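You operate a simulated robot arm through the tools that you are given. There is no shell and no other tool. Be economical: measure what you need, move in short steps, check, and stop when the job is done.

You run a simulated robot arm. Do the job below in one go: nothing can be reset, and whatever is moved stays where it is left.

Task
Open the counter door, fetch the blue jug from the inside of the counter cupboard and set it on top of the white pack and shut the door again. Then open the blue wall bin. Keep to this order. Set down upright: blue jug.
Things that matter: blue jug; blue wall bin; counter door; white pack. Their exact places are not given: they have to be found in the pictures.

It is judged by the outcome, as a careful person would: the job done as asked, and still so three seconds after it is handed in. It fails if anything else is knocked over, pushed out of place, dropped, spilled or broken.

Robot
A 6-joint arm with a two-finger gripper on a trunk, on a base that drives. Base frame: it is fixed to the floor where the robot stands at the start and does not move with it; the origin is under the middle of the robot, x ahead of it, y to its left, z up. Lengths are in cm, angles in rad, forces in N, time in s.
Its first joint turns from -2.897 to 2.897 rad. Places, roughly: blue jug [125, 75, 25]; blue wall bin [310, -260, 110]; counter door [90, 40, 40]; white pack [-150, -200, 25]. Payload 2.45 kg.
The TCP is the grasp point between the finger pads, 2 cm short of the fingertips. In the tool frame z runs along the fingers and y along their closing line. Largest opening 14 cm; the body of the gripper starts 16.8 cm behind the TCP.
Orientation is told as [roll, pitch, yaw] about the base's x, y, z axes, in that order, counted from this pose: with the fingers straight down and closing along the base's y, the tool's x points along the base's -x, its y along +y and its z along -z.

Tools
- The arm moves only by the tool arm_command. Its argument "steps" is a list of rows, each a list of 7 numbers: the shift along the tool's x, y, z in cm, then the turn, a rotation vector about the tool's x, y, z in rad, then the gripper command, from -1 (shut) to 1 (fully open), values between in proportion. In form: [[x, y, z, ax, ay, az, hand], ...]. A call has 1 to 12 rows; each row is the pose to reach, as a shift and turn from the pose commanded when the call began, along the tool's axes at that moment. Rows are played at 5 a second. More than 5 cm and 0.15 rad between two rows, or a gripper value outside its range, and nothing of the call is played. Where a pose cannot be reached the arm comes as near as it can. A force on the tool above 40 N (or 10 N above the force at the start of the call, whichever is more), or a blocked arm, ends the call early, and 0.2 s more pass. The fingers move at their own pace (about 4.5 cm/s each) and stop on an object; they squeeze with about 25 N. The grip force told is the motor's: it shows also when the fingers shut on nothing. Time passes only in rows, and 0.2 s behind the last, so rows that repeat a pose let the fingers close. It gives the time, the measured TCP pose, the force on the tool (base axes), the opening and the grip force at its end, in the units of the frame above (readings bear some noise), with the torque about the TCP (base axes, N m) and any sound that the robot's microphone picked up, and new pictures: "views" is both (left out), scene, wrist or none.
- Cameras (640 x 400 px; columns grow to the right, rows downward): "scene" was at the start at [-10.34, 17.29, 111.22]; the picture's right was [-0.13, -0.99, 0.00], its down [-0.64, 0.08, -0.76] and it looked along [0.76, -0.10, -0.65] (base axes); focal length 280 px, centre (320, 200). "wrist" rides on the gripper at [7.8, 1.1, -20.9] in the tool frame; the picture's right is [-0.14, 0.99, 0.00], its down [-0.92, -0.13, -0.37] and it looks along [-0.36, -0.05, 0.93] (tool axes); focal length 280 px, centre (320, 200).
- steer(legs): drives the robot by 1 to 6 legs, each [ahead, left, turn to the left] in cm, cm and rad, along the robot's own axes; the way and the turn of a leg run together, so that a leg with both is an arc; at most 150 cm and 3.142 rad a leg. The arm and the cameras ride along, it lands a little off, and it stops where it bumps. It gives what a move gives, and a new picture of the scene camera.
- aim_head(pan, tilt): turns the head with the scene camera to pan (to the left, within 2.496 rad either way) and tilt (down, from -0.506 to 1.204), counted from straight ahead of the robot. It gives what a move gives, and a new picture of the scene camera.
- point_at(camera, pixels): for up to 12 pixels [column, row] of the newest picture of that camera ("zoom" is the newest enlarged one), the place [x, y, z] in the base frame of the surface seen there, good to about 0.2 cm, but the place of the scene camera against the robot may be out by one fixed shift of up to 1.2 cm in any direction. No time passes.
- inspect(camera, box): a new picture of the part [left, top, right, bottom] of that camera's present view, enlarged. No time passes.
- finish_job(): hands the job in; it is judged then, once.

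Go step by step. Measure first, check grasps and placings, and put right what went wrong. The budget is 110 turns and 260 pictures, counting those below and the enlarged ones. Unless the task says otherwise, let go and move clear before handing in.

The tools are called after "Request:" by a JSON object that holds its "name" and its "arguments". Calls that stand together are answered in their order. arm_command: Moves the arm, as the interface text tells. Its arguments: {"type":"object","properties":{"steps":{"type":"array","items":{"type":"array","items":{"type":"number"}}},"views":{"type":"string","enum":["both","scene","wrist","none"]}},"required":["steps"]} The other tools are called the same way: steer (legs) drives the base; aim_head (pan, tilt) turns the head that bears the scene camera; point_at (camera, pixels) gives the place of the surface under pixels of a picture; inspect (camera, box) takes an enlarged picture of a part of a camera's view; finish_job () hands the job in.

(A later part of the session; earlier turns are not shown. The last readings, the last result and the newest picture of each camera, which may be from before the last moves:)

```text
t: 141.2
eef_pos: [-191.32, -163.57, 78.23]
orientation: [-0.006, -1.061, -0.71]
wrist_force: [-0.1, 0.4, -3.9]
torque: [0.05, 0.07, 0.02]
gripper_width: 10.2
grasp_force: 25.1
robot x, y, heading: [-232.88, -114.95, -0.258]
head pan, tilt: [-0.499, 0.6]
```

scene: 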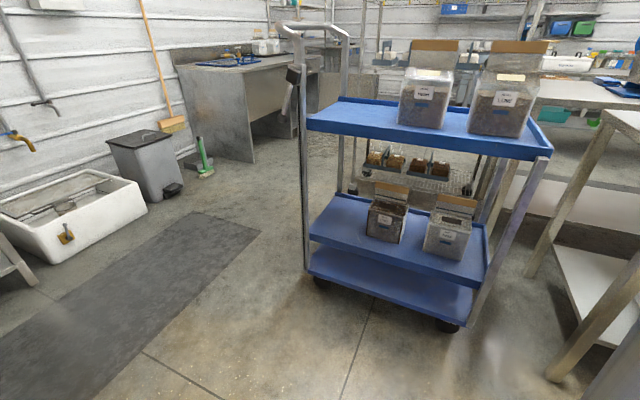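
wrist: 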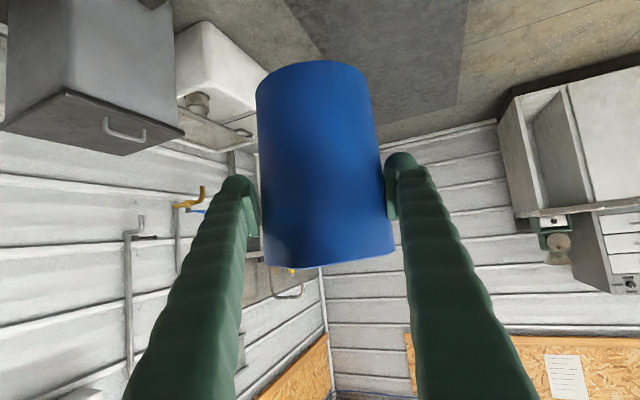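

The head view is hindered by the folded arm. I turn right to face down the free aisle and unfold the arm low there, before swinging under the bench.

Request:
{"name": "steer", "arguments": {"legs": [[0, 0, -0.6]]}}

Request:
{"name": "arm_command", "arguments": {"steps": [[-2, 0, 4, 0, 0, 0, -1], [-4, 0, 8, 0, 0, 0, -1], [-5, 0, 12, 0, 0, 0, -1], [-5, 0, 16, 0, 0, 0, -1], [-5, 0, 20, 0, 0, 0, -1], [-5, 0, 24, 0, 0, 0, -1], [-4.5, 0, 28, 0, 0, 0, -1], [-4, 0, 32, 0, 0, 0, -1], [-3.5, 0, 36, 0, 0, 0, -1], [-3, 0, 40, 0, 0, 0, -1], [-2, 0, 44, 0, 0, 0, -1], [-2, 0, 48, 0, 0, 0, -1]], "views": "wrist"}}

Request:
{"name": "aim_head", "arguments": {"pan": 0.5, "tilt": 0.5}}

```text
t: 143.3
eef_pos: [-226.99, -178.93, 78.28]
orientation: [-0.009, -1.062, -1.324]
wrist_force: [-0.2, 0.3, -5.3]
torque: [0.13, 0.06, 0.01]
gripper_width: 10.19
grasp_force: 25.1
robot x, y, heading: [-233.23, -115.1, -0.877]
head pan, tilt: [-0.499, 0.6]
```

scene: 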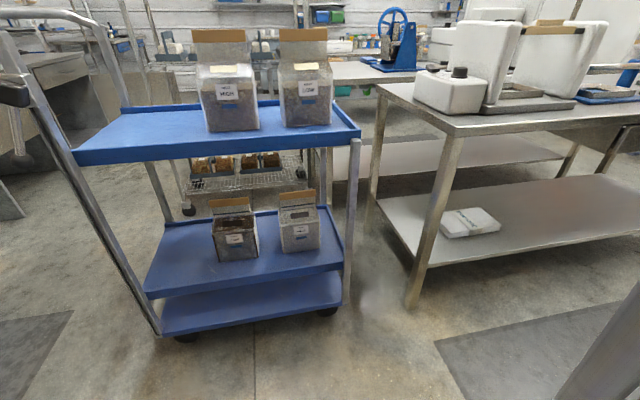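

```text
t: 145.9
eef_pos: [-216.96, -220.46, 56.75]
orientation: [-0.006, -1.062, -1.326]
wrist_force: [0.0, -0.2, -5.5]
torque: [0.11, 0.04, -0.02]
gripper_width: 10.13
grasp_force: 25.3
robot x, y, heading: [-233.2, -115.05, -0.875]
head pan, tilt: [-0.499, 0.6]
```

wrist: 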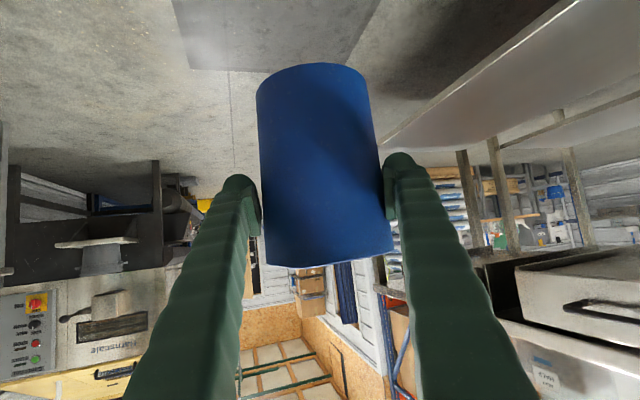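

```text
t: 147.2
eef_pos: [-216.91, -220.6, 56.84]
orientation: [-0.006, -1.061, -1.325]
wrist_force: [0.7, 0.5, -5.3]
torque: [0.09, 0.04, 0.04]
gripper_width: 10.16
grasp_force: 25.2
robot x, y, heading: [-232.81, -115.07, -0.878]
head pan, tilt: [0.499, 0.499]
```

scene: 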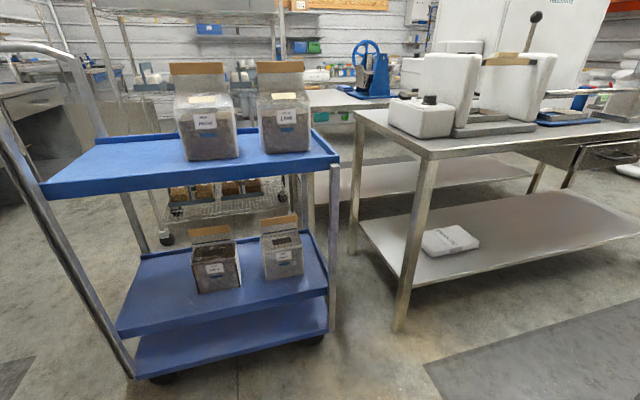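

The pack is clearly visible at (450,240). I measure it, the bench legs and edge.

Request:
{"name": "inspect", "arguments": {"camera": "scene", "box": [340, 90, 640, 340]}}

Request:
{"name": "point_at", "arguments": {"camera": "scene", "pixels": [[450, 237], [423, 238], [463, 228], [477, 240], [432, 252], [440, 240], [465, 240], [400, 310], [424, 165], [352, 230], [430, 280], [560, 250]]}}

```text
1.60 times, centred on (490, 215) of scene
```

zoom: 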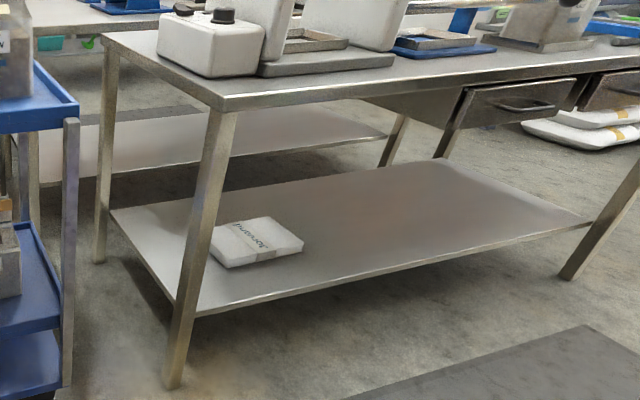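

```text
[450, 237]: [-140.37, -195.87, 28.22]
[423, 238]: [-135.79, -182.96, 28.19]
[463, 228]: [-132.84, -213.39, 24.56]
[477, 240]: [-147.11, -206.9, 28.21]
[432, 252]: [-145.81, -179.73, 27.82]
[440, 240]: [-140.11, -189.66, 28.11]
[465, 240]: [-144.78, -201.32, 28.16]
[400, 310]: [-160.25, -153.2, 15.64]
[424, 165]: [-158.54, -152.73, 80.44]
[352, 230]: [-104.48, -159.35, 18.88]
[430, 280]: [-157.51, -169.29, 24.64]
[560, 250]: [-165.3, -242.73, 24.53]
```

Pack: centre ≈(−141,−194), top z 28.2; leg at (−160,−153). I lower the jug to z≈42, shift south and swing left under the bench.

Request:
{"name": "arm_command", "arguments": {"steps": [[2.6, 0, 2.9, 0, 0, 0, -1], [5.2, 0, 5.8, 0, 0, 0, -1], [7.8, 0, 8.7, 0, 0, 0, -1], [10.5, 0, 11.6, 0, 0, 0, -1]], "views": "none"}}

Request:
{"name": "point_at", "arguments": {"camera": "wrist", "pixels": [[315, 72], [315, 150], [330, 255]]}}

Request:
{"name": "steer", "arguments": {"legs": [[13.5, -15, 0], [0, 0, 0.5]]}}

```text
t: 148.2
eef_pos: [-216.0, -225.4, 41.71]
orientation: [-0.009, -1.062, -1.324]
wrist_force: [0.4, 1.0, -4.8]
torque: [0.12, 0.02, -0.03]
gripper_width: 10.15
grasp_force: 24.7
robot x, y, heading: [-233.24, -114.99, -0.877]
head pan, tilt: [0.499, 0.499]
```

```text
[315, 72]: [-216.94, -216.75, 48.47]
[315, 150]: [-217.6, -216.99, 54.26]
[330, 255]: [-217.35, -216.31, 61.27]
```

```text
t: 151.2
eef_pos: [-167.57, -223.62, 41.63]
orientation: [-0.009, -1.061, -0.821]
wrist_force: [0.1, -0.2, -3.8]
torque: [0.05, 0.07, 0.03]
gripper_width: 10.14
grasp_force: 25.0
robot x, y, heading: [-236.28, -135.25, -0.373]
head pan, tilt: [0.499, 0.499]
```

scene: 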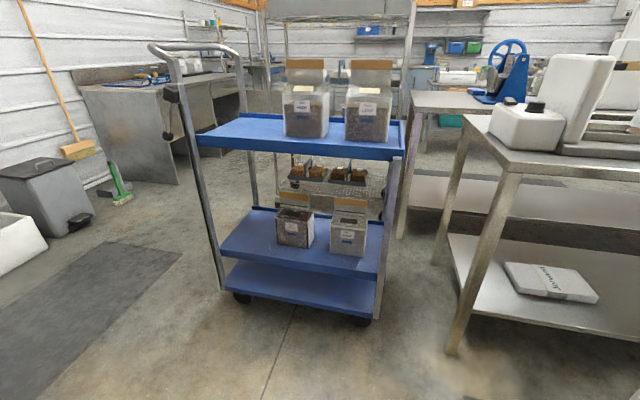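

Jug bottom is ≈9 cm below the TCP. Before swinging further I look at the arm against the bench edge.

Request:
{"name": "aim_head", "arguments": {"pan": -0.3, "tilt": 0.4}}

```text
t: 152.4
eef_pos: [-167.59, -223.5, 41.8]
orientation: [-0.009, -1.063, -0.82]
wrist_force: [0.6, 0.1, -4.1]
torque: [0.08, 0.09, -0.01]
gripper_width: 10.14
grasp_force: 25.2
robot x, y, heading: [-236.15, -135.18, -0.376]
head pan, tilt: [-0.3, 0.4]
```

scene: 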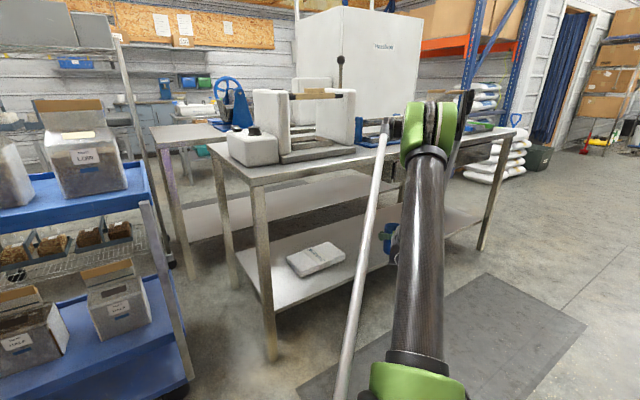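

Request:
{"name": "point_at", "arguments": {"camera": "scene", "pixels": [[415, 125], [450, 120], [465, 105], [430, 160], [385, 130], [388, 240], [255, 183], [400, 148], [440, 200]]}}

```text
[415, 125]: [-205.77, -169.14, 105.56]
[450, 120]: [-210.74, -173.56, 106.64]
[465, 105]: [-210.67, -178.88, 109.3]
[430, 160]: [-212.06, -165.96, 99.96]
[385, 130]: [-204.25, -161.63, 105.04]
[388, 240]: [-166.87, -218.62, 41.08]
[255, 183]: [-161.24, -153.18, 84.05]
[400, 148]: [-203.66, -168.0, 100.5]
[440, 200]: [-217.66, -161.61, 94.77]
```

Elbow is at radius ~50, z 106 — clear of the bench. I finish the swing (0.355 rad) over the pack.

Request:
{"name": "steer", "arguments": {"legs": [[0, 0, 0.355]]}}

Request:
{"name": "arm_command", "arguments": {"steps": [[0, 0, 0, 0, 0, 0, -1]], "views": "wrist"}}

```text
t: 153.8
eef_pos: [-141.11, -194.3, 41.72]
orientation: [-0.009, -1.06, -0.468]
wrist_force: [-0.1, -0.2, -4.3]
torque: [0.04, 0.11, -0.02]
gripper_width: 10.11
grasp_force: 24.7
robot x, y, heading: [-235.95, -134.88, -0.019]
head pan, tilt: [-0.3, 0.4]
```

scene: 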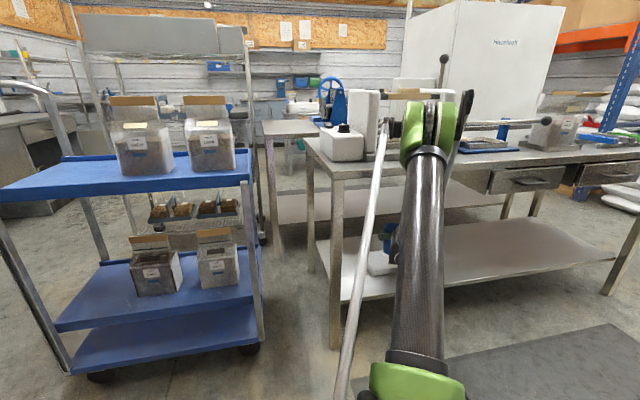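

```text
t: 154.2
eef_pos: [-141.22, -194.28, 41.69]
orientation: [-0.009, -1.06, -0.467]
wrist_force: [0.6, 0.3, -4.2]
torque: [0.09, 0.03, 0.01]
gripper_width: 10.12
grasp_force: 25.6
robot x, y, heading: [-236.37, -135.1, -0.014]
head pan, tilt: [-0.3, 0.4]
```

wrist: 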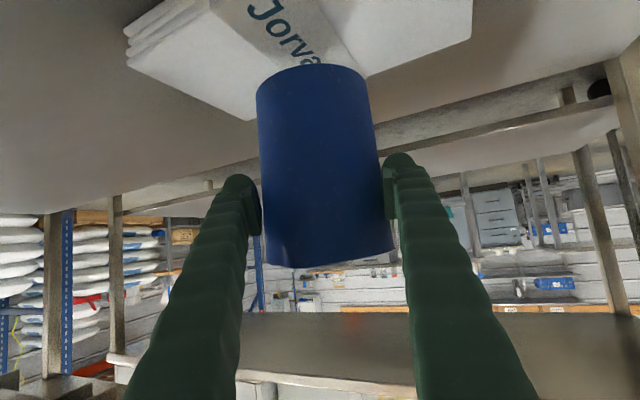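

The pack is below the jug in the wrist view: corners at (470,38), (246,118), (130,62). I measure them with this camera.

Request:
{"name": "point_at", "arguments": {"camera": "wrist", "pixels": [[468, 35], [368, 76], [246, 118], [150, 68], [132, 58], [320, 30], [312, 70], [230, 60], [400, 20]]}}

```text
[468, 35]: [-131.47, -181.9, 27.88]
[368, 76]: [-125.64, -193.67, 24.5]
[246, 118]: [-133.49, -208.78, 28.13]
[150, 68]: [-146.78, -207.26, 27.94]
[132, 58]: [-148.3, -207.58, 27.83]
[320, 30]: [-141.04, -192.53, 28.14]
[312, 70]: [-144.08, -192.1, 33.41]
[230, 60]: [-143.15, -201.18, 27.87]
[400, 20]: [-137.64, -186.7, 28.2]
```

Pack centre is ≈(−140,−194.5), top z 28.1; the jug is right over it. I lower 3.8 cm.

Request:
{"name": "arm_command", "arguments": {"steps": [[0.9, 0, 0.5, 0, 0, 0, -1], [1.75, 0, 0.97, 0, 0, 0, -1], [2.6, 0, 1.46, 0, 0, 0, -1], [3.1, 0, 1.7, 0, 0, 0, -1], [3.4, 0, 1.9, 0, 0, 0, -1]], "views": "wrist"}}

```text
t: 155.4
eef_pos: [-141.23, -194.33, 37.73]
orientation: [-0.009, -1.061, -0.467]
wrist_force: [0.4, 1.6, -4.6]
torque: [0.04, 0.11, -0.01]
gripper_width: 10.14
grasp_force: 25.3
robot x, y, heading: [-236.06, -135.24, -0.02]
head pan, tilt: [-0.3, 0.4]
```

wrist: 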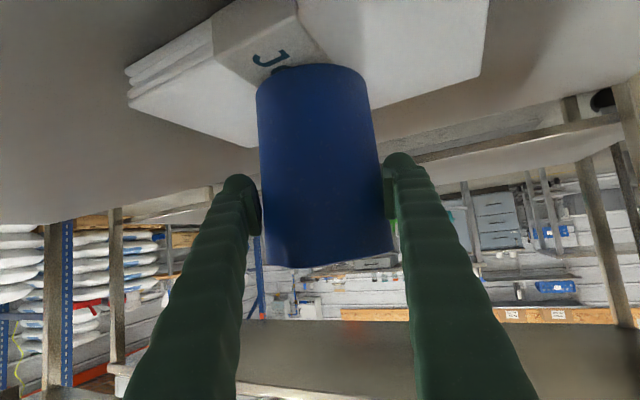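

Request:
{"name": "arm_command", "arguments": {"steps": [[0.18, 0, 0.1, 0, 0, 0, -1], [0.35, 0, 0.2, 0, 0, 0, -1], [0.5, 0, 0.28, 0, 0, 0, -1], [0.5, 0, 0.28, 0, 0, 0, -1]], "views": "none"}}

```text
t: 156.4
eef_pos: [-141.18, -194.38, 37.36]
orientation: [-0.009, -1.062, -0.465]
wrist_force: [-4.8, 2.2, 14.8]
torque: [-0.26, -0.52, 0.01]
gripper_width: 10.08
grasp_force: 25.3
robot x, y, heading: [-236.22, -135.14, -0.016]
head pan, tilt: [-0.3, 0.4]
```

Contact: the jug rests on the pack (+15 N). I relax slightly and open the fingers.

Request:
{"name": "arm_command", "arguments": {"steps": [[-0.1, 0, -0.05, 0, 0, 0, -1], [-0.1, 0, -0.05, 0, 0, 0, -0.2], [-0.1, 0, -0.05, 0, 0, 0, 0.2], [-0.1, 0, -0.05, 0, 0, 0, 0.6], [-0.1, 0, -0.05, 0, 0, 0, 1], [-0.1, 0, -0.05, 0, 0, 0, 1], [-0.1, 0, -0.05, 0, 0, 0, 1]], "views": "wrist"}}

```text
t: 158.1
eef_pos: [-141.15, -194.38, 37.49]
orientation: [-0.007, -1.06, -0.467]
wrist_force: [-0.9, 0.2, 1.8]
torque: [0.0, 0.0, 0.04]
gripper_width: 13.99
grasp_force: 0.1
robot x, y, heading: [-236.02, -135.3, -0.02]
head pan, tilt: [-0.3, 0.4]
```

wrist: 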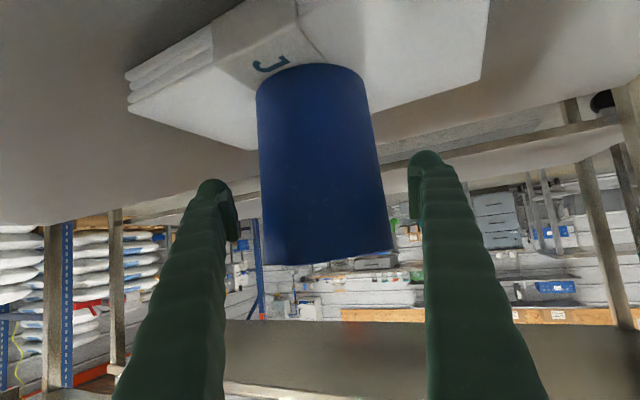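

Released cleanly. I retract along the tool axis and look.

Request:
{"name": "arm_command", "arguments": {"steps": [[0, 0, -3, 0, 0, 0, 1], [0, 0, -6, 0, 0, 0, 1], [0, 0, -9.5, 0, 0, 0, 1], [0, 0, -13, 0, 0, 0, 1], [0, 0, -17, 0, 0, 0, 1], [0, 0, -21, 0, 0, 0, 1]], "views": "both"}}

```text
t: 159.4
eef_pos: [-157.57, -186.3, 47.72]
orientation: [-0.007, -1.061, -0.466]
wrist_force: [0.6, 0.1, 0.1]
torque: [0.0, -0.02, 0.0]
gripper_width: 13.98
grasp_force: 0.0
robot x, y, heading: [-236.45, -135.35, -0.02]
head pan, tilt: [-0.3, 0.4]
```

scene: 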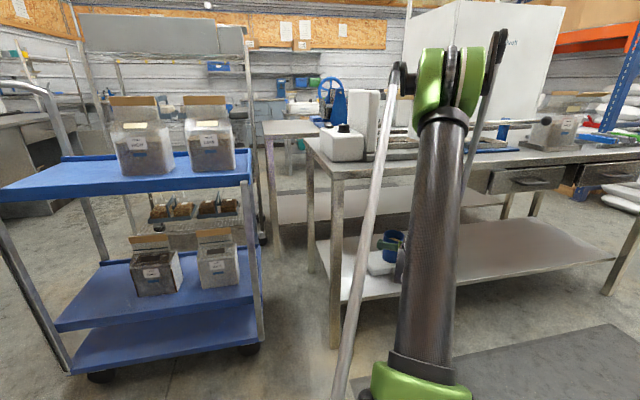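
wrist: 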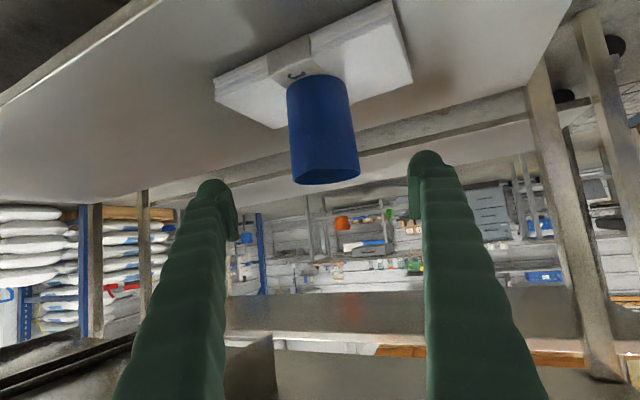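

The jug stands upright on the pack. I swing the arm out to the aisle and fold it.

Request:
{"name": "steer", "arguments": {"legs": [[0, 0, -0.9]]}}

Request:
{"name": "arm_command", "arguments": {"steps": [[-4, 0, -2, 0, 0, 0, 0], [-8, 0, -4, 0, 0, 0, 0], [-11, 0, -7, 0, 0, 0, -1], [-13, 0, -11, 0, 0, 0, -1], [-13, 0, -15, 0, 0, 0, -1], [-12, 0, -19, 0, 0, 0, -1], [-10, 0, -23, 0, 0, 0, -1], [-8, 0, -27, 0, 0, 0, -1], [-7, 0, -31, 0, 0, 0, -1], [-6, 0, -35, 0, 0, 0, -1]], "views": "none"}}

Request:
{"name": "aim_head", "arguments": {"pan": 0.55, "tilt": 0.5}}

```text
t: 162.2
eef_pos: [-227.62, -228.48, 47.67]
orientation: [-0.009, -1.061, -1.37]
wrist_force: [1.1, -0.9, -0.4]
torque: [0.02, 0.04, 0.03]
gripper_width: 13.97
grasp_force: 0.1
robot x, y, heading: [-236.31, -135.29, -0.919]
head pan, tilt: [-0.3, 0.4]
```

scene: 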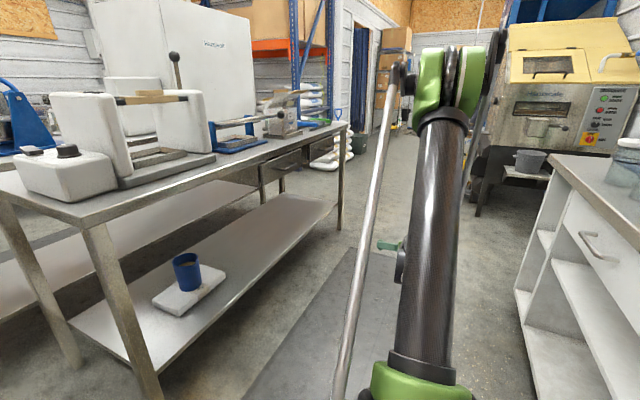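

```text
t: 164.4
eef_pos: [-232.77, -201.11, 70.03]
orientation: [-0.007, -1.062, -1.371]
wrist_force: [0.0, 0.2, 0.5]
torque: [0.03, 0.01, 0.0]
gripper_width: 0.03
grasp_force: 24.8
robot x, y, heading: [-236.0, -135.23, -0.922]
head pan, tilt: [-0.3, 0.4]
```

```text
t: 165.6
eef_pos: [-232.67, -201.15, 69.99]
orientation: [-0.007, -1.061, -1.37]
wrist_force: [0.9, -0.2, -0.2]
torque: [0.0, 0.0, -0.01]
gripper_width: 0.0
grasp_force: 25.4
robot x, y, heading: [-236.13, -135.16, -0.92]
head pan, tilt: [0.55, 0.499]
```

scene: 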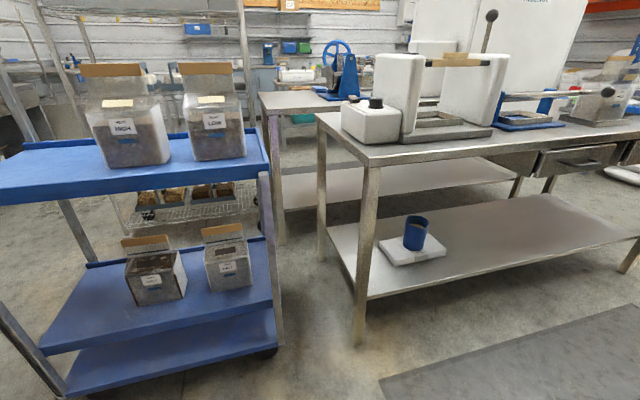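

The jug is fine on the pack. I look north-east to plan the return drive.

Request:
{"name": "aim_head", "arguments": {"pan": 1.9, "tilt": 0.35}}

Request:
{"name": "point_at", "arguments": {"camera": "scene", "pixels": [[60, 260], [150, 200], [200, 200], [250, 200], [300, 250], [350, 200], [100, 300], [200, 260], [400, 150], [450, 200]]}}

```text
t: 167.1
eef_pos: [-232.71, -201.13, 70.02]
orientation: [-0.008, -1.061, -1.369]
wrist_force: [-0.4, -0.4, -1.3]
torque: [-0.01, 0.02, 0.0]
gripper_width: 0.0
grasp_force: 25.4
robot x, y, heading: [-236.22, -135.25, -0.923]
head pan, tilt: [1.901, 0.351]
```

scene: 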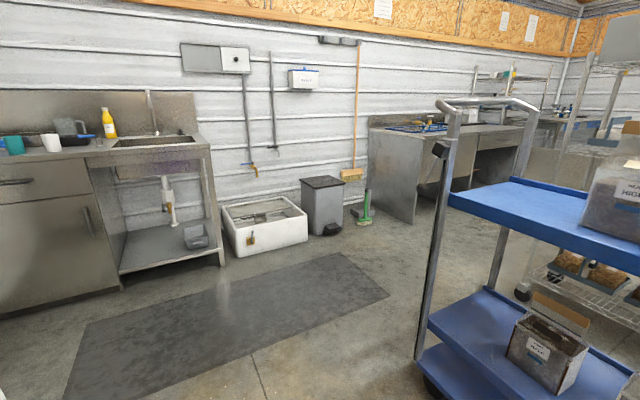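

```text
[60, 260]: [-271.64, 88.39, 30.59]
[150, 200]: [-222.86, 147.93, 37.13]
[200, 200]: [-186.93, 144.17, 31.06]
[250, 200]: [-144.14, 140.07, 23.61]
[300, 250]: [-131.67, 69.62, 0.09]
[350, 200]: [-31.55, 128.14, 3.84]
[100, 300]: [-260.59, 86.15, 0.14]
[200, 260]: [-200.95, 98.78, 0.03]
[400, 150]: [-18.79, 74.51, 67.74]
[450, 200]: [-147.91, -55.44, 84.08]
```

Plenty of free floor to the north. I drive back: north out of the aisle, turn to face east, then along the aisle toward the counter.

Request:
{"name": "steer", "arguments": {"legs": [[-52, 55, 0], [-52, 55, 0], [0, 0, 1.52]]}}

Request:
{"name": "steer", "arguments": {"legs": [[62, -51, 0], [62, -51, 0], [31, -26, 0]]}}

```text
t: 178.6
eef_pos: [-144.27, 15.51, 69.98]
orientation: [-0.01, -1.061, 0.162]
wrist_force: [0.4, 0.1, 0.6]
torque: [0.0, 0.0, 0.03]
gripper_width: 0.0
grasp_force: 25.2
robot x, y, heading: [-210.21, 14.94, 0.606]
head pan, tilt: [1.901, 0.351]
```

scene: 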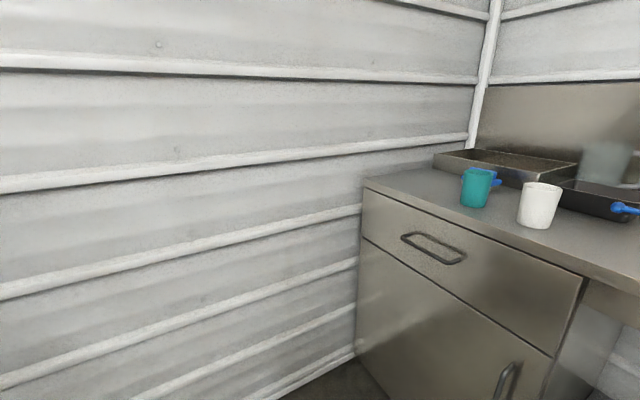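

```text
t: 188.9
eef_pos: [56.11, 1.68, 69.93]
orientation: [-0.009, -1.061, 0.169]
wrist_force: [0.8, 0.4, -0.2]
torque: [0.0, 0.03, -0.04]
gripper_width: 0.02
grasp_force: 24.9
robot x, y, heading: [-9.82, 0.24, 0.616]
head pan, tilt: [1.901, 0.351]
```

scene: 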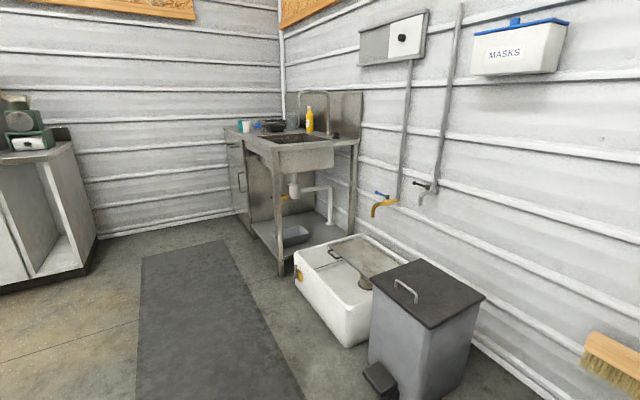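

At (−10,0). I continue to the front of the counter, then to (52,−72) with the tool clear of the door and table.

Request:
{"name": "steer", "arguments": {"legs": [[32.3, -26.8, 0], [-39.9, -56.3, 0], [0, 0, 0.6], [6.9, -18.8, 0]]}}

Request:
{"name": "aim_head", "arguments": {"pan": -0.7, "tilt": 0.6}}

```text
t: 197.8
eef_pos: [106.34, -33.38, 69.99]
orientation: [-0.01, -1.06, 0.78]
wrist_force: [-1.0, 0.2, 0.3]
torque: [-0.02, 0.02, 0.01]
gripper_width: 0.01
grasp_force: 25.6
robot x, y, heading: [53.28, -72.41, 1.226]
head pan, tilt: [1.901, 0.351]
```

scene: 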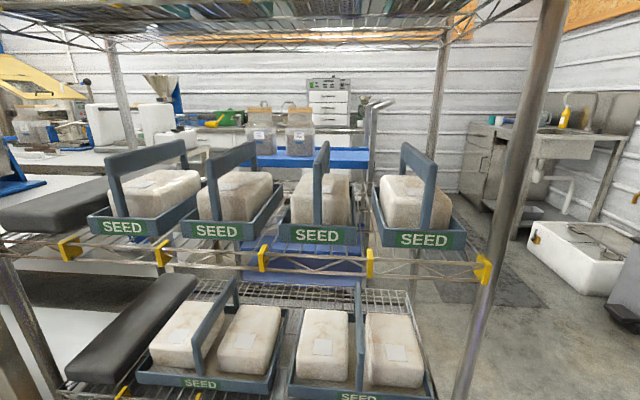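

```text
t: 200.1
eef_pos: [106.39, -33.3, 70.01]
orientation: [-0.008, -1.06, 0.781]
wrist_force: [0.1, 0.1, -0.2]
torque: [-0.02, 0.0, 0.02]
gripper_width: 0.02
grasp_force: 24.8
robot x, y, heading: [52.99, -72.35, 1.227]
head pan, tilt: [-0.7, 0.6]
```

scene: 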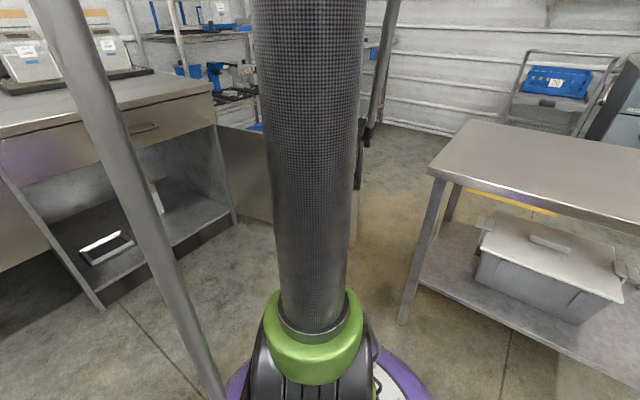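

Now I turn the tool to point straight down (yawed left) with fingers open, to straddle the door's top edge.

Request:
{"name": "arm_command", "arguments": {"steps": [[0, 0, 0, -0.0245, 0.131, -0.042, 1], [0, 0, 0, -0.049, 0.262, -0.084, 1], [0, 0, 0, -0.0735, 0.393, -0.125, 1], [0, 0, 0, -0.098, 0.524, -0.167, 1], [0, 0, 0, -0.1225, 0.654, -0.209, 1], [0, 0, 0, -0.147, 0.785, -0.251, 1], [0, 0, 0, -0.1715, 0.916, -0.293, 1], [0, 0, 0, -0.196, 1.047, -0.3345, 1]], "views": "wrist"}}

```text
t: 201.9
eef_pos: [106.31, -33.25, 70.0]
orientation: [-0.003, -0.001, 1.146]
wrist_force: [-0.5, 0.4, -0.6]
torque: [0.02, -0.04, 0.03]
gripper_width: 14.01
grasp_force: 0.1
robot x, y, heading: [52.83, -72.23, 1.228]
head pan, tilt: [-0.7, 0.6]
```

wrist: 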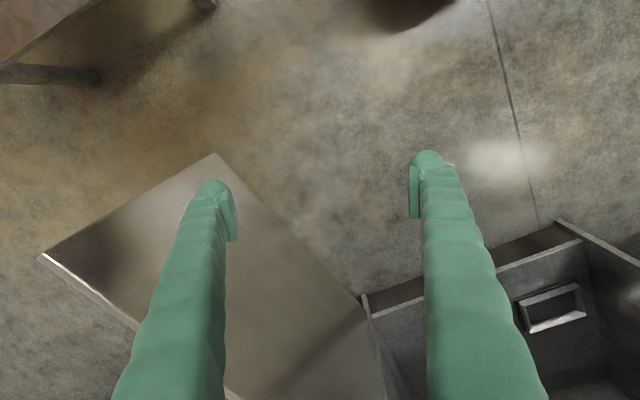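

The door is seen from above; its bright top edge starts at (42,258) and runs to (140,325). I measure it.

Request:
{"name": "point_at", "arguments": {"camera": "wrist", "pixels": [[45, 261], [70, 280], [100, 300], [135, 326], [215, 156], [300, 300], [362, 300], [238, 395]]}}

```text
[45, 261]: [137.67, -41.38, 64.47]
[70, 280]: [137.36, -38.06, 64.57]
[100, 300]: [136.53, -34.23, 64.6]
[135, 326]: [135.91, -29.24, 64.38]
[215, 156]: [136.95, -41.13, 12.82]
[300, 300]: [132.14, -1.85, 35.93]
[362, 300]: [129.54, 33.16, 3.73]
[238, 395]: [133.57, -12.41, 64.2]
```

Door top edge at z 64.5, from (137.7,−41.4) toward the hinge at (127.3,32). I move above the point (136,−26) and straddle the edge.

Request:
{"name": "arm_command", "arguments": {"steps": [[-1, -1.5, -1.5, 0, 0, 0, 1], [-4, -5, -1.5, 0, 0, 0, 1], [-7, -9, -1.5, 0, 0, 0, 1], [-10, -12.8, -1.5, 0, 0, 0, 1], [-13, -16.6, -1.5, 0, 0, 0, 1], [-16, -20.4, -1.5, 0, 0, 0, 1], [-18.7, -23.8, -1.5, 0, 0, 0, 1], [-18.7, -23.8, -1.5, 0, 0, 0, 1]], "views": "wrist"}}

```text
t: 203.7
eef_pos: [135.94, -25.99, 71.59]
orientation: [-0.004, -0.002, 1.144]
wrist_force: [-0.4, 0.1, -0.5]
torque: [0.03, 0.02, 0.0]
gripper_width: 14.01
grasp_force: 0.0
robot x, y, heading: [53.08, -71.97, 1.228]
head pan, tilt: [-0.7, 0.6]
```

wrist: 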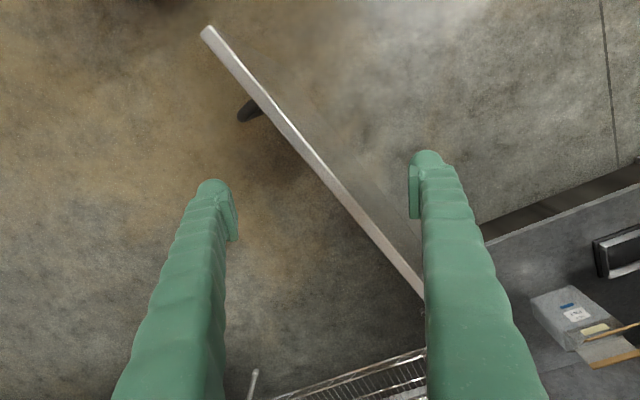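

The door's edge runs between the fingers. I descend 9 cm and narrow the fingers to ~6.5 cm around it.

Request:
{"name": "arm_command", "arguments": {"steps": [[0, 0, 3, 0, 0, 0, 1], [0, 0, 6, 0, 0, 0, 1], [0, 0, 9, 0, 0, 0, 1], [0, 0, 9, 0, 0, 0, -0.05], [0, 0, 9, 0, 0, 0, -0.05], [0, 0, 9, 0, 0, 0, -0.05], [0, 0, 9, 0, 0, 0, -0.05], [0, 0, 9, 0, 0, 0, -0.05]], "views": "wrist"}}

```text
t: 205.5
eef_pos: [135.86, -25.97, 62.61]
orientation: [-0.003, 0.0, 1.143]
wrist_force: [0.4, 0.3, -0.2]
torque: [0.0, -0.04, 0.03]
gripper_width: 6.66
grasp_force: 0.1
robot x, y, heading: [53.15, -72.31, 1.228]
head pan, tilt: [-0.7, 0.6]
```

wrist: 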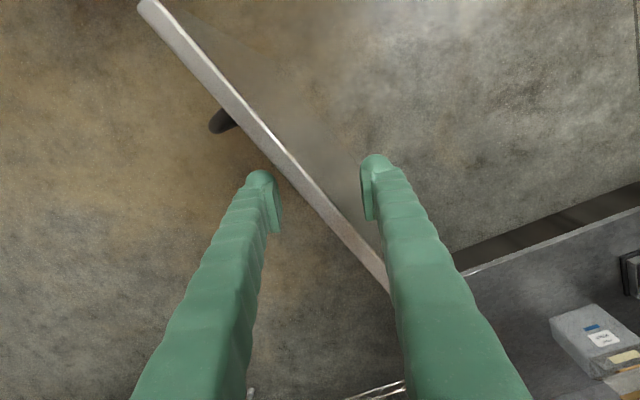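

The edge is straddled. I drag the door closed along its arc about the hinge (278°→243°).

Request:
{"name": "arm_command", "arguments": {"steps": [[1.12, 1.83, 9, 0, 0, 0, -0.05], [2.59, 4.52, 9, 0, 0, 0, -0.05], [3.94, 7.28, 9, 0, 0, 0, -0.05]], "views": "none"}}

```text
refused: row 1 steps farther than a row can; nothing moved
```

Request:
{"name": "arm_command", "arguments": {"steps": [[1.12, 1.83, 0, 0, 0, 0, -0.05], [2.59, 4.52, 0, 0, 0, 0, -0.05], [3.94, 7.28, 0, 0, 0, 0, -0.05], [5.12, 10.1, 0, 0, 0, 0, -0.05], [6.16, 12.99, 0, 0, 0, 0, -0.05], [7.06, 15.92, 0, 0, 0, 0, -0.05], [7.78, 18.91, 0, 0, 0, 0, -0.05], [8.37, 21.92, 0, 0, 0, 0, -0.05], [8.78, 24.95, 0, 0, 0, 0, -0.05], [9.04, 28.02, 0, 0, 0, 0, -0.05], [9.14, 31.08, 0, 0, 0, 0, -0.05], [9.08, 34.15, 0, 0, 0, 0, -0.05]], "views": "wrist"}}

```text
t: 208.1
eef_pos: [101.06, -20.27, 62.37]
orientation: [-0.002, 0.0, 1.144]
wrist_force: [-0.9, 0.4, 0.9]
torque: [0.04, 0.02, 0.0]
gripper_width: 6.65
grasp_force: 0.0
robot x, y, heading: [53.01, -72.34, 1.234]
head pan, tilt: [-0.7, 0.6]
```

wrist: 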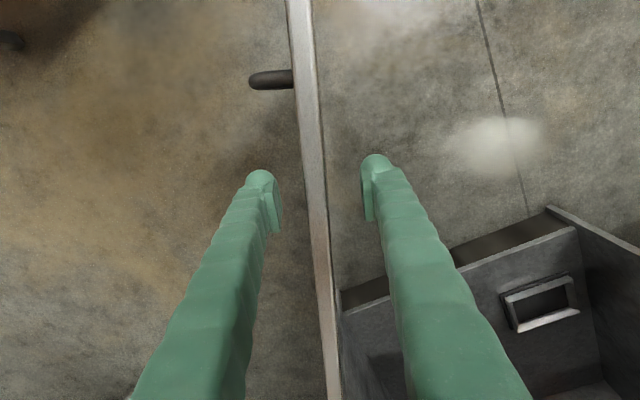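

The door follows perfectly. I continue 243°→207°, turning the tool along with the door.

Request:
{"name": "arm_command", "arguments": {"steps": [[-0.22, 3.06, 0, 0, 0, 0.04, -0.05], [-0.6, 6.1, 0, 0, 0, 0.08, -0.05], [-1.15, 9.12, 0, 0, 0, 0.13, -0.05], [-1.85, 12.11, 0, 0, 0, 0.18, -0.05], [-2.71, 15.05, 0, 0, 0, 0.23, -0.05], [-3.71, 17.95, 0, 0, 0, 0.28, -0.05], [-4.86, 20.79, 0, 0, 0, 0.33, -0.05], [-6.17, 23.57, 0, 0, 0, 0.38, -0.05], [-7.62, 26.27, 0, 0, 0, 0.43, -0.05], [-9.2, 28.89, 0, 0, 0, 0.48, -0.05], [-10.92, 31.43, 0, 0, 0, 0.53, -0.05], [-12.78, 33.88, 0, 0, 0, 0.58, -0.05]], "views": "both"}}

```text
t: 210.7
eef_pos: [75.47, 5.4, 62.4]
orientation: [-0.004, -0.003, 0.563]
wrist_force: [0.3, 1.2, 0.2]
torque: [0.05, -0.03, 0.01]
gripper_width: 6.64
grasp_force: 0.1
robot x, y, heading: [53.15, -72.43, 1.226]
head pan, tilt: [-0.7, 0.6]
```

scene: 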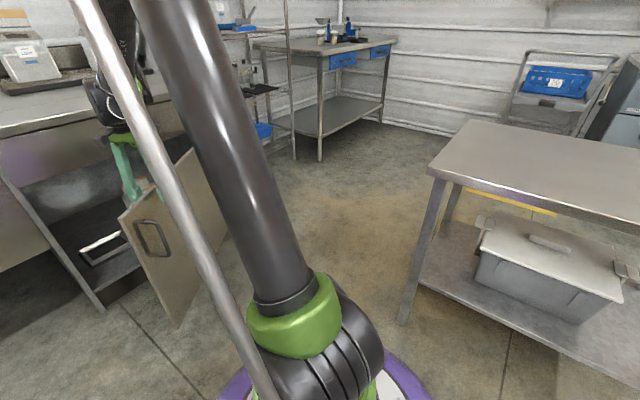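
wrist: 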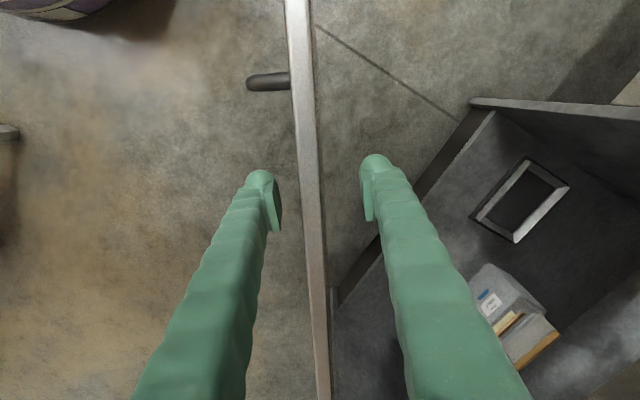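

The door is at ~27° open. A last bit of drag to ~197°, then lift off the edge.

Request:
{"name": "arm_command", "arguments": {"steps": [[-0.3, 2.5, 0, 0, 0, 0.04, -0.05], [-0.68, 5.07, 0, 0, 0, 0.08, -0.05], [-1.2, 7.6, 0, 0, 0, 0.12, -0.05], [-1.81, 10.1, 0, 0, 0, 0.16, -0.05], [-1.81, 10.1, 0, 0, 0, 0.16, 0.3], [-1.81, 10.1, 0, 0, 0, 0.16, 0.3], [-1.81, 10.1, -4, 0, 0, 0.16, 0.3], [-1.81, 10.1, -8, 0, 0, 0.16, 0.3], [-1.81, 10.1, -11, 0, 0, 0.16, 0.3]], "views": "wrist"}}

```text
t: 212.7
eef_pos: [71.39, 14.67, 73.58]
orientation: [-0.005, -0.003, 0.403]
wrist_force: [0.1, -0.5, 0.6]
torque: [-0.03, -0.01, 0.03]
gripper_width: 9.11
grasp_force: 0.0
robot x, y, heading: [53.53, -72.45, 1.229]
head pan, tilt: [-0.7, 0.6]
```

wrist: 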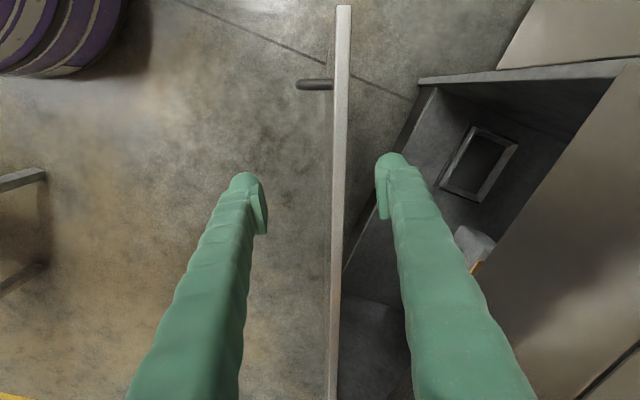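

Fingers are above the door now. I pull back in front of the door, yawing left 1.0 rad and closing.

Request:
{"name": "arm_command", "arguments": {"steps": [[2.0, -3.5, 0, 0, 0, 0, 0.3], [3.9, -7, 0, 0, 0, -0.14, -1], [5.9, -10.5, 0, 0, 0, -0.28, -1], [7.8, -14, 0, 0, 0, -0.42, -1], [9.8, -17.5, 0, 0, 0, -0.56, -1], [11.7, -21, 0, 0, 0, -0.7, -1], [13.7, -24.6, 0, 0, 0, -0.84, -1], [13.7, -24.6, 0, 0, 0, -0.98, -1]], "views": "none"}}

Request:
{"name": "arm_command", "arguments": {"steps": [[0, 0, 0, 0, -0.14, 0, -1], [0, 0, 0, 0, -0.28, 0, -1], [0, 0, 0, 0, -0.42, 0, -1], [0, 0, 0, 0, -0.56, 0, -1], [0, 0, 0, 0, -0.7, 0, -1], [0, 0, 0, 0, -0.84, 0, -1], [0, 0, 0, 0, -0.98, 0, -1], [0, 0, 0, 0, -1.12, 0, -1]], "views": "both"}}

```text
t: 214.5
eef_pos: [68.46, -13.37, 73.28]
orientation: [-0.004, 0.0, 1.385]
wrist_force: [-0.2, 0.4, 0.3]
torque: [-0.02, 0.03, -0.02]
gripper_width: 0.0
grasp_force: 24.9
robot x, y, heading: [53.07, -72.12, 1.224]
head pan, tilt: [-0.7, 0.6]
```

```text
t: 216.3
eef_pos: [68.49, -13.09, 73.26]
orientation: [-0.011, -1.121, 1.393]
wrist_force: [0.0, 0.4, -0.9]
torque: [0.04, -0.01, -0.06]
gripper_width: 0.01
grasp_force: 24.7
robot x, y, heading: [52.89, -71.99, 1.23]
head pan, tilt: [-0.7, 0.6]
```

scene: 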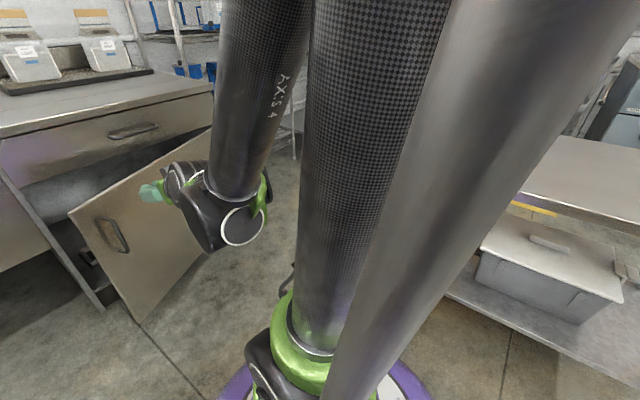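
wrist: 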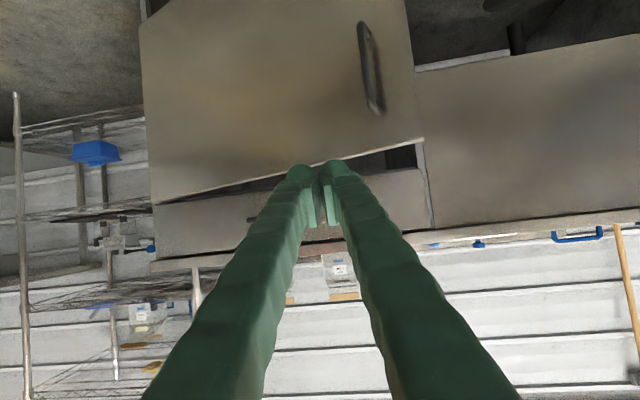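

The closed fingers now point at the door face. I lower to z≈52 in front of it at x≈74.

Request:
{"name": "arm_command", "arguments": {"steps": [[2.2, -0.5, 3.6, 0, 0, 0, -1], [4.3, -1, 7.2, 0, 0, 0, -1], [6.5, -1.6, 10.8, 0, 0, 0, -1], [8.6, -2.1, 14.4, 0, 0, 0, -1], [10.8, -2.6, 18, 0, 0, 0, -1], [12.9, -3.1, 21.6, 0, 0, 0, -1]], "views": "none"}}

Request:
{"name": "arm_command", "arguments": {"steps": [[-1.1, 0.5, 2.2, 0, 0, 0, -1], [-2.2, 0.9, 4.5, 0, 0, 0, -1], [-3.3, 1.4, 6.8, 0, 0, 0, -1], [-4.4, 1.8, 9.0, 0, 0, 0, -1], [-5.4, 2.3, 11.2, 0, 0, 0, -1], [-6.5, 2.7, 13.4, 0, 0, 0, -1], [-7.6, 3.2, 15.7, 0, 0, 0, -1], [-8.7, 3.7, 18, 0, 0, 0, -1], [-9.8, 4.1, 20.3, 0, 0, 0, -1], [-10.9, 4.6, 22.6, 0, 0, 0, -1], [-12, 5, 24.8, 0, 0, 0, -1]], "views": "both"}}

```text
t: 217.7
eef_pos: [75.47, 3.84, 59.96]
orientation: [-0.009, -1.108, 1.393]
wrist_force: [0.1, -0.9, 0.6]
torque: [0.01, -0.01, -0.02]
gripper_width: 0.0
grasp_force: 24.6
out of reach, approached as far as the arm can: row 3, 4, 5, 6
robot x, y, heading: [52.94, -71.98, 1.229]
head pan, tilt: [-0.7, 0.6]
```

```text
t: 220.1
eef_pos: [75.83, 31.7, 59.95]
orientation: [-0.01, -1.119, 1.394]
wrist_force: [0.9, 0.1, 0.4]
torque: [0.01, 0.02, 0.01]
gripper_width: 0.0
grasp_force: 24.7
robot x, y, heading: [52.76, -72.5, 1.226]
head pan, tilt: [-0.7, 0.6]
```

scene: 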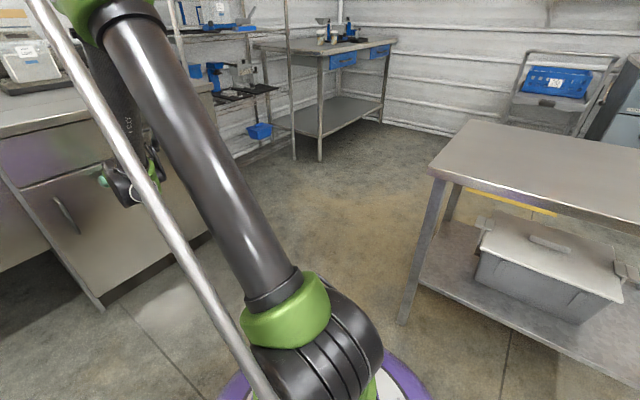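
wrist: 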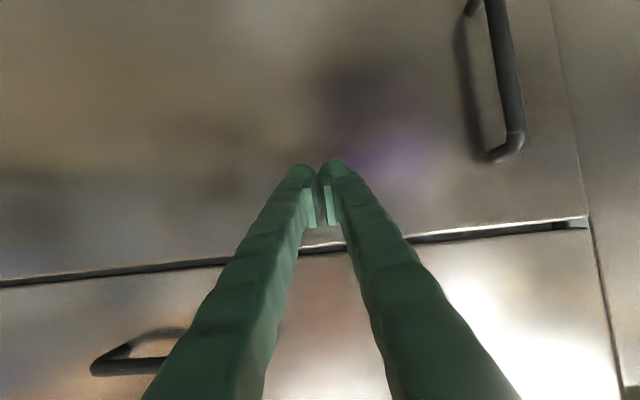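

Nearly shut. I push the last few centimetres gently, slightly lower.

Request:
{"name": "arm_command", "arguments": {"steps": [[1.3, 0, 0.7, 0, 0, 0, -1], [2.2, 0, 1.3, 0, 0, 0, -1], [1.8, 0.2, 2.2, 0, 0, 0, -1], [1.4, 0.4, 3.1, 0, 0, 0, -1], [1.0, 0.6, 4, 0, 0, 0, -1], [0.8, 0.7, 4.5, 0, 0, 0, -1], [0.6, 0.8, 5, 0, 0, 0, -1], [0.3, 0.9, 5.5, 0, 0, 0, -1], [0.1, 1, 6, 0, 0, 0, -1], [-0.1, 1.1, 6.5, 0, 0, 0, -1]], "views": "wrist"}}

```text
t: 221.4
eef_pos: [75.76, 34.67, 57.21]
orientation: [-0.007, -1.116, 1.388]
wrist_force: [-1.8, -10.9, 2.4]
torque: [0.13, 0.07, 0.1]
gripper_width: 0.02
grasp_force: 25.1
robot x, y, heading: [53.01, -72.31, 1.229]
head pan, tilt: [-0.7, 0.6]
stopped in row 6: the force on the tool passed its limit at 51 N (the readings are from after the stop); the commanded pose is now the measured one
```

wrist: 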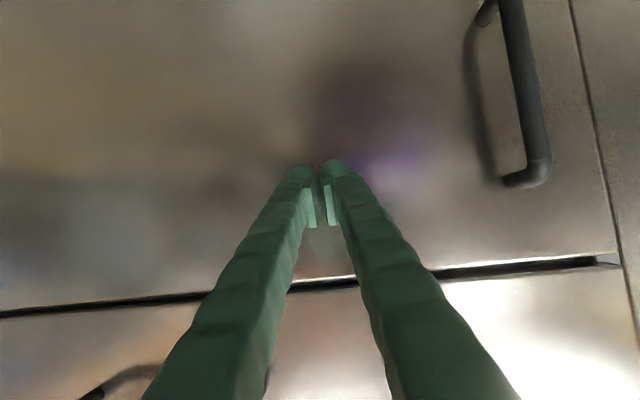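

The door resisted at 51 N — it appears to be shut. I check its face against the original plane.

Request:
{"name": "point_at", "arguments": {"camera": "wrist", "pixels": [[590, 200], [600, 100], [400, 150], [100, 100], [560, 300], [630, 100], [200, 340]]}}

```text
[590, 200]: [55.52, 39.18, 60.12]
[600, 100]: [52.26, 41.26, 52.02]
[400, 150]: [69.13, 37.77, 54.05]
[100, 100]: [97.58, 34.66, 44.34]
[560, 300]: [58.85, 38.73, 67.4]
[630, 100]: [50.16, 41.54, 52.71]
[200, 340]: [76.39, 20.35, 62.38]
```

The door is flush again. I back away and look toward the blue wall bin (310,−260,110).

Request:
{"name": "steer", "arguments": {"legs": [[-35, 0, 0]]}}

Request:
{"name": "aim_head", "arguments": {"pan": -1.9, "tilt": 0.25}}

```text
t: 223.7
eef_pos: [65.21, 2.73, 57.22]
orientation: [-0.009, -1.116, 1.379]
wrist_force: [0.1, 0.5, 0.1]
torque: [-0.01, 0.0, -0.02]
gripper_width: 0.0
grasp_force: 25.4
robot x, y, heading: [41.85, -104.39, 1.217]
head pan, tilt: [-0.7, 0.6]
```

scene: 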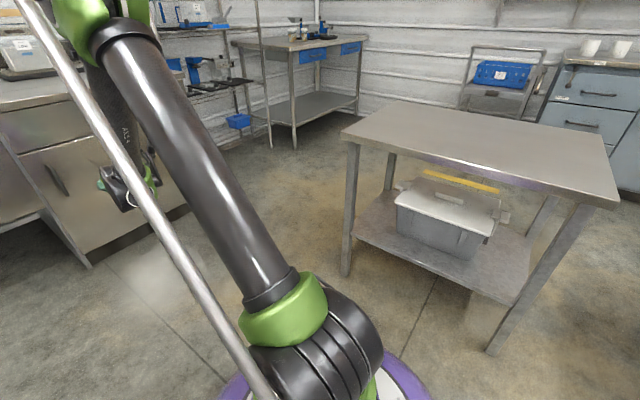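

```text
t: 225.1
eef_pos: [65.12, 2.66, 57.1]
orientation: [-0.011, -1.116, 1.38]
wrist_force: [-0.1, -0.1, -0.3]
torque: [0.02, 0.0, 0.01]
gripper_width: 0.0
grasp_force: 25.3
robot x, y, heading: [41.39, -104.29, 1.22]
head pan, tilt: [-1.901, 0.25]
```

scene: 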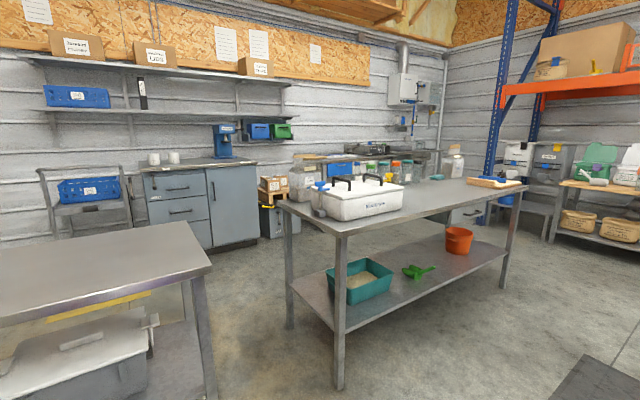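

Candidates: blue bin on the wall at (258,131) next to a green one, and a blue machine (225,140). I zoom and measure.

Request:
{"name": "inspect", "arguments": {"camera": "scene", "box": [120, 70, 420, 260]}}

Request:
{"name": "point_at", "arguments": {"camera": "scene", "pixels": [[258, 131], [282, 131], [223, 145], [247, 131], [270, 131], [258, 124], [232, 190], [290, 112], [175, 185], [275, 235], [340, 170], [80, 95]]}}

```text
2.11 times, centred on (270, 165) of scene
```

zoom: 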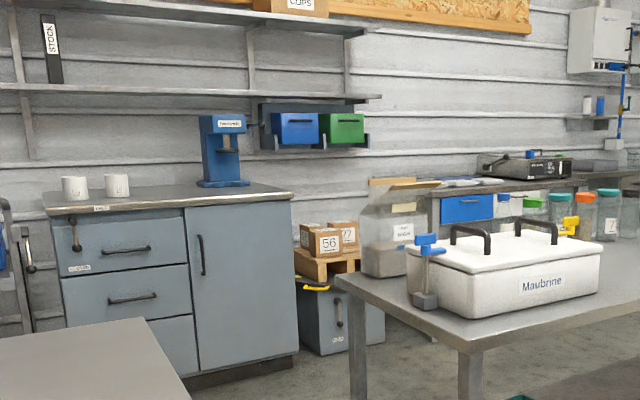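

```text
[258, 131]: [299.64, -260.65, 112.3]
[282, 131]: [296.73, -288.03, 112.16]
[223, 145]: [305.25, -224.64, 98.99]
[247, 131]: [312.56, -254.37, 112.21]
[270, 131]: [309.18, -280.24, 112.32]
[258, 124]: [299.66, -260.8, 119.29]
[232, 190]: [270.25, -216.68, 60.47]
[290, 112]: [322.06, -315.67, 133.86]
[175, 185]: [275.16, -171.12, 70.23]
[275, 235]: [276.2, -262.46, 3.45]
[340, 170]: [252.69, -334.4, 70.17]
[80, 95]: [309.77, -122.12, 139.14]
```

The blue wall bin's front is at x≈299.6, y≈−250…−272, z≈105–120. I measure the table and bench corners for a route.

Request:
{"name": "point_at", "arguments": {"camera": "scene", "pixels": [[210, 265], [190, 222], [10, 250], [205, 390], [280, 204], [345, 235], [515, 190], [430, 178], [340, 385], [290, 325], [235, 243], [140, 280]]}}

Request:
{"name": "aim_head", "arguments": {"pan": -1.2, "tilt": 0.45}}

```text
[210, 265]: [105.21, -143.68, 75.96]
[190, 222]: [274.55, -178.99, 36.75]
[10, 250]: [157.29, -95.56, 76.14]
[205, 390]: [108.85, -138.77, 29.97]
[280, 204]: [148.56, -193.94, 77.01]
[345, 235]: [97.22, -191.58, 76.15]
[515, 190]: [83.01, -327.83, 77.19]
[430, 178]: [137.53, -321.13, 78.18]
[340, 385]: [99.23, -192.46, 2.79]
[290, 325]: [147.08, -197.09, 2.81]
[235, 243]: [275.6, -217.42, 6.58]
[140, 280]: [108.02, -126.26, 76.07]
```

```text
t: 226.2
eef_pos: [65.2, 2.54, 57.29]
orientation: [-0.008, -1.117, 1.381]
wrist_force: [-0.6, 0.3, 0.3]
torque: [-0.01, 0.04, 0.01]
gripper_width: 0.0
grasp_force: 25.0
robot x, y, heading: [41.68, -104.43, 1.22]
head pan, tilt: [-1.201, 0.45]
```

scene: 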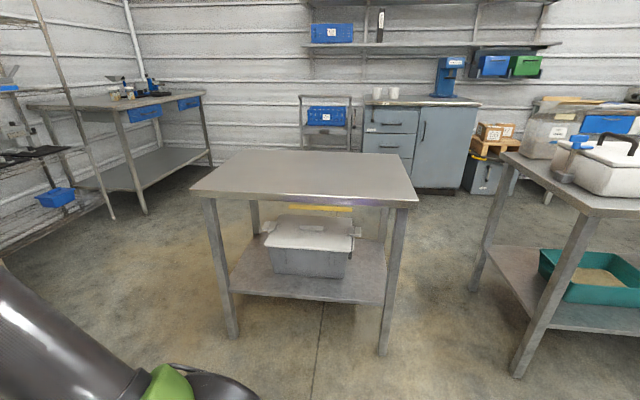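

Request:
{"name": "point_at", "arguments": {"camera": "scene", "pixels": [[112, 216], [146, 212], [212, 164], [400, 165], [415, 200], [235, 155], [325, 170], [230, 250], [10, 260], [470, 288], [300, 165], [420, 190]]}}

```text
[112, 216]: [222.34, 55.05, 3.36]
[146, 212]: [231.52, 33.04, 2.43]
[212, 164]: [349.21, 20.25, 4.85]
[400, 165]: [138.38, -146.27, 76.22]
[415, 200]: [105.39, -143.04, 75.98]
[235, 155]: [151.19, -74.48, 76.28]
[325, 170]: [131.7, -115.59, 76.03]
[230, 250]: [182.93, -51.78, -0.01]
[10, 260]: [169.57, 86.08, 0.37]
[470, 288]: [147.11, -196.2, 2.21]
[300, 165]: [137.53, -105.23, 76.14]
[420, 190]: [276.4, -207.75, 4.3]
```

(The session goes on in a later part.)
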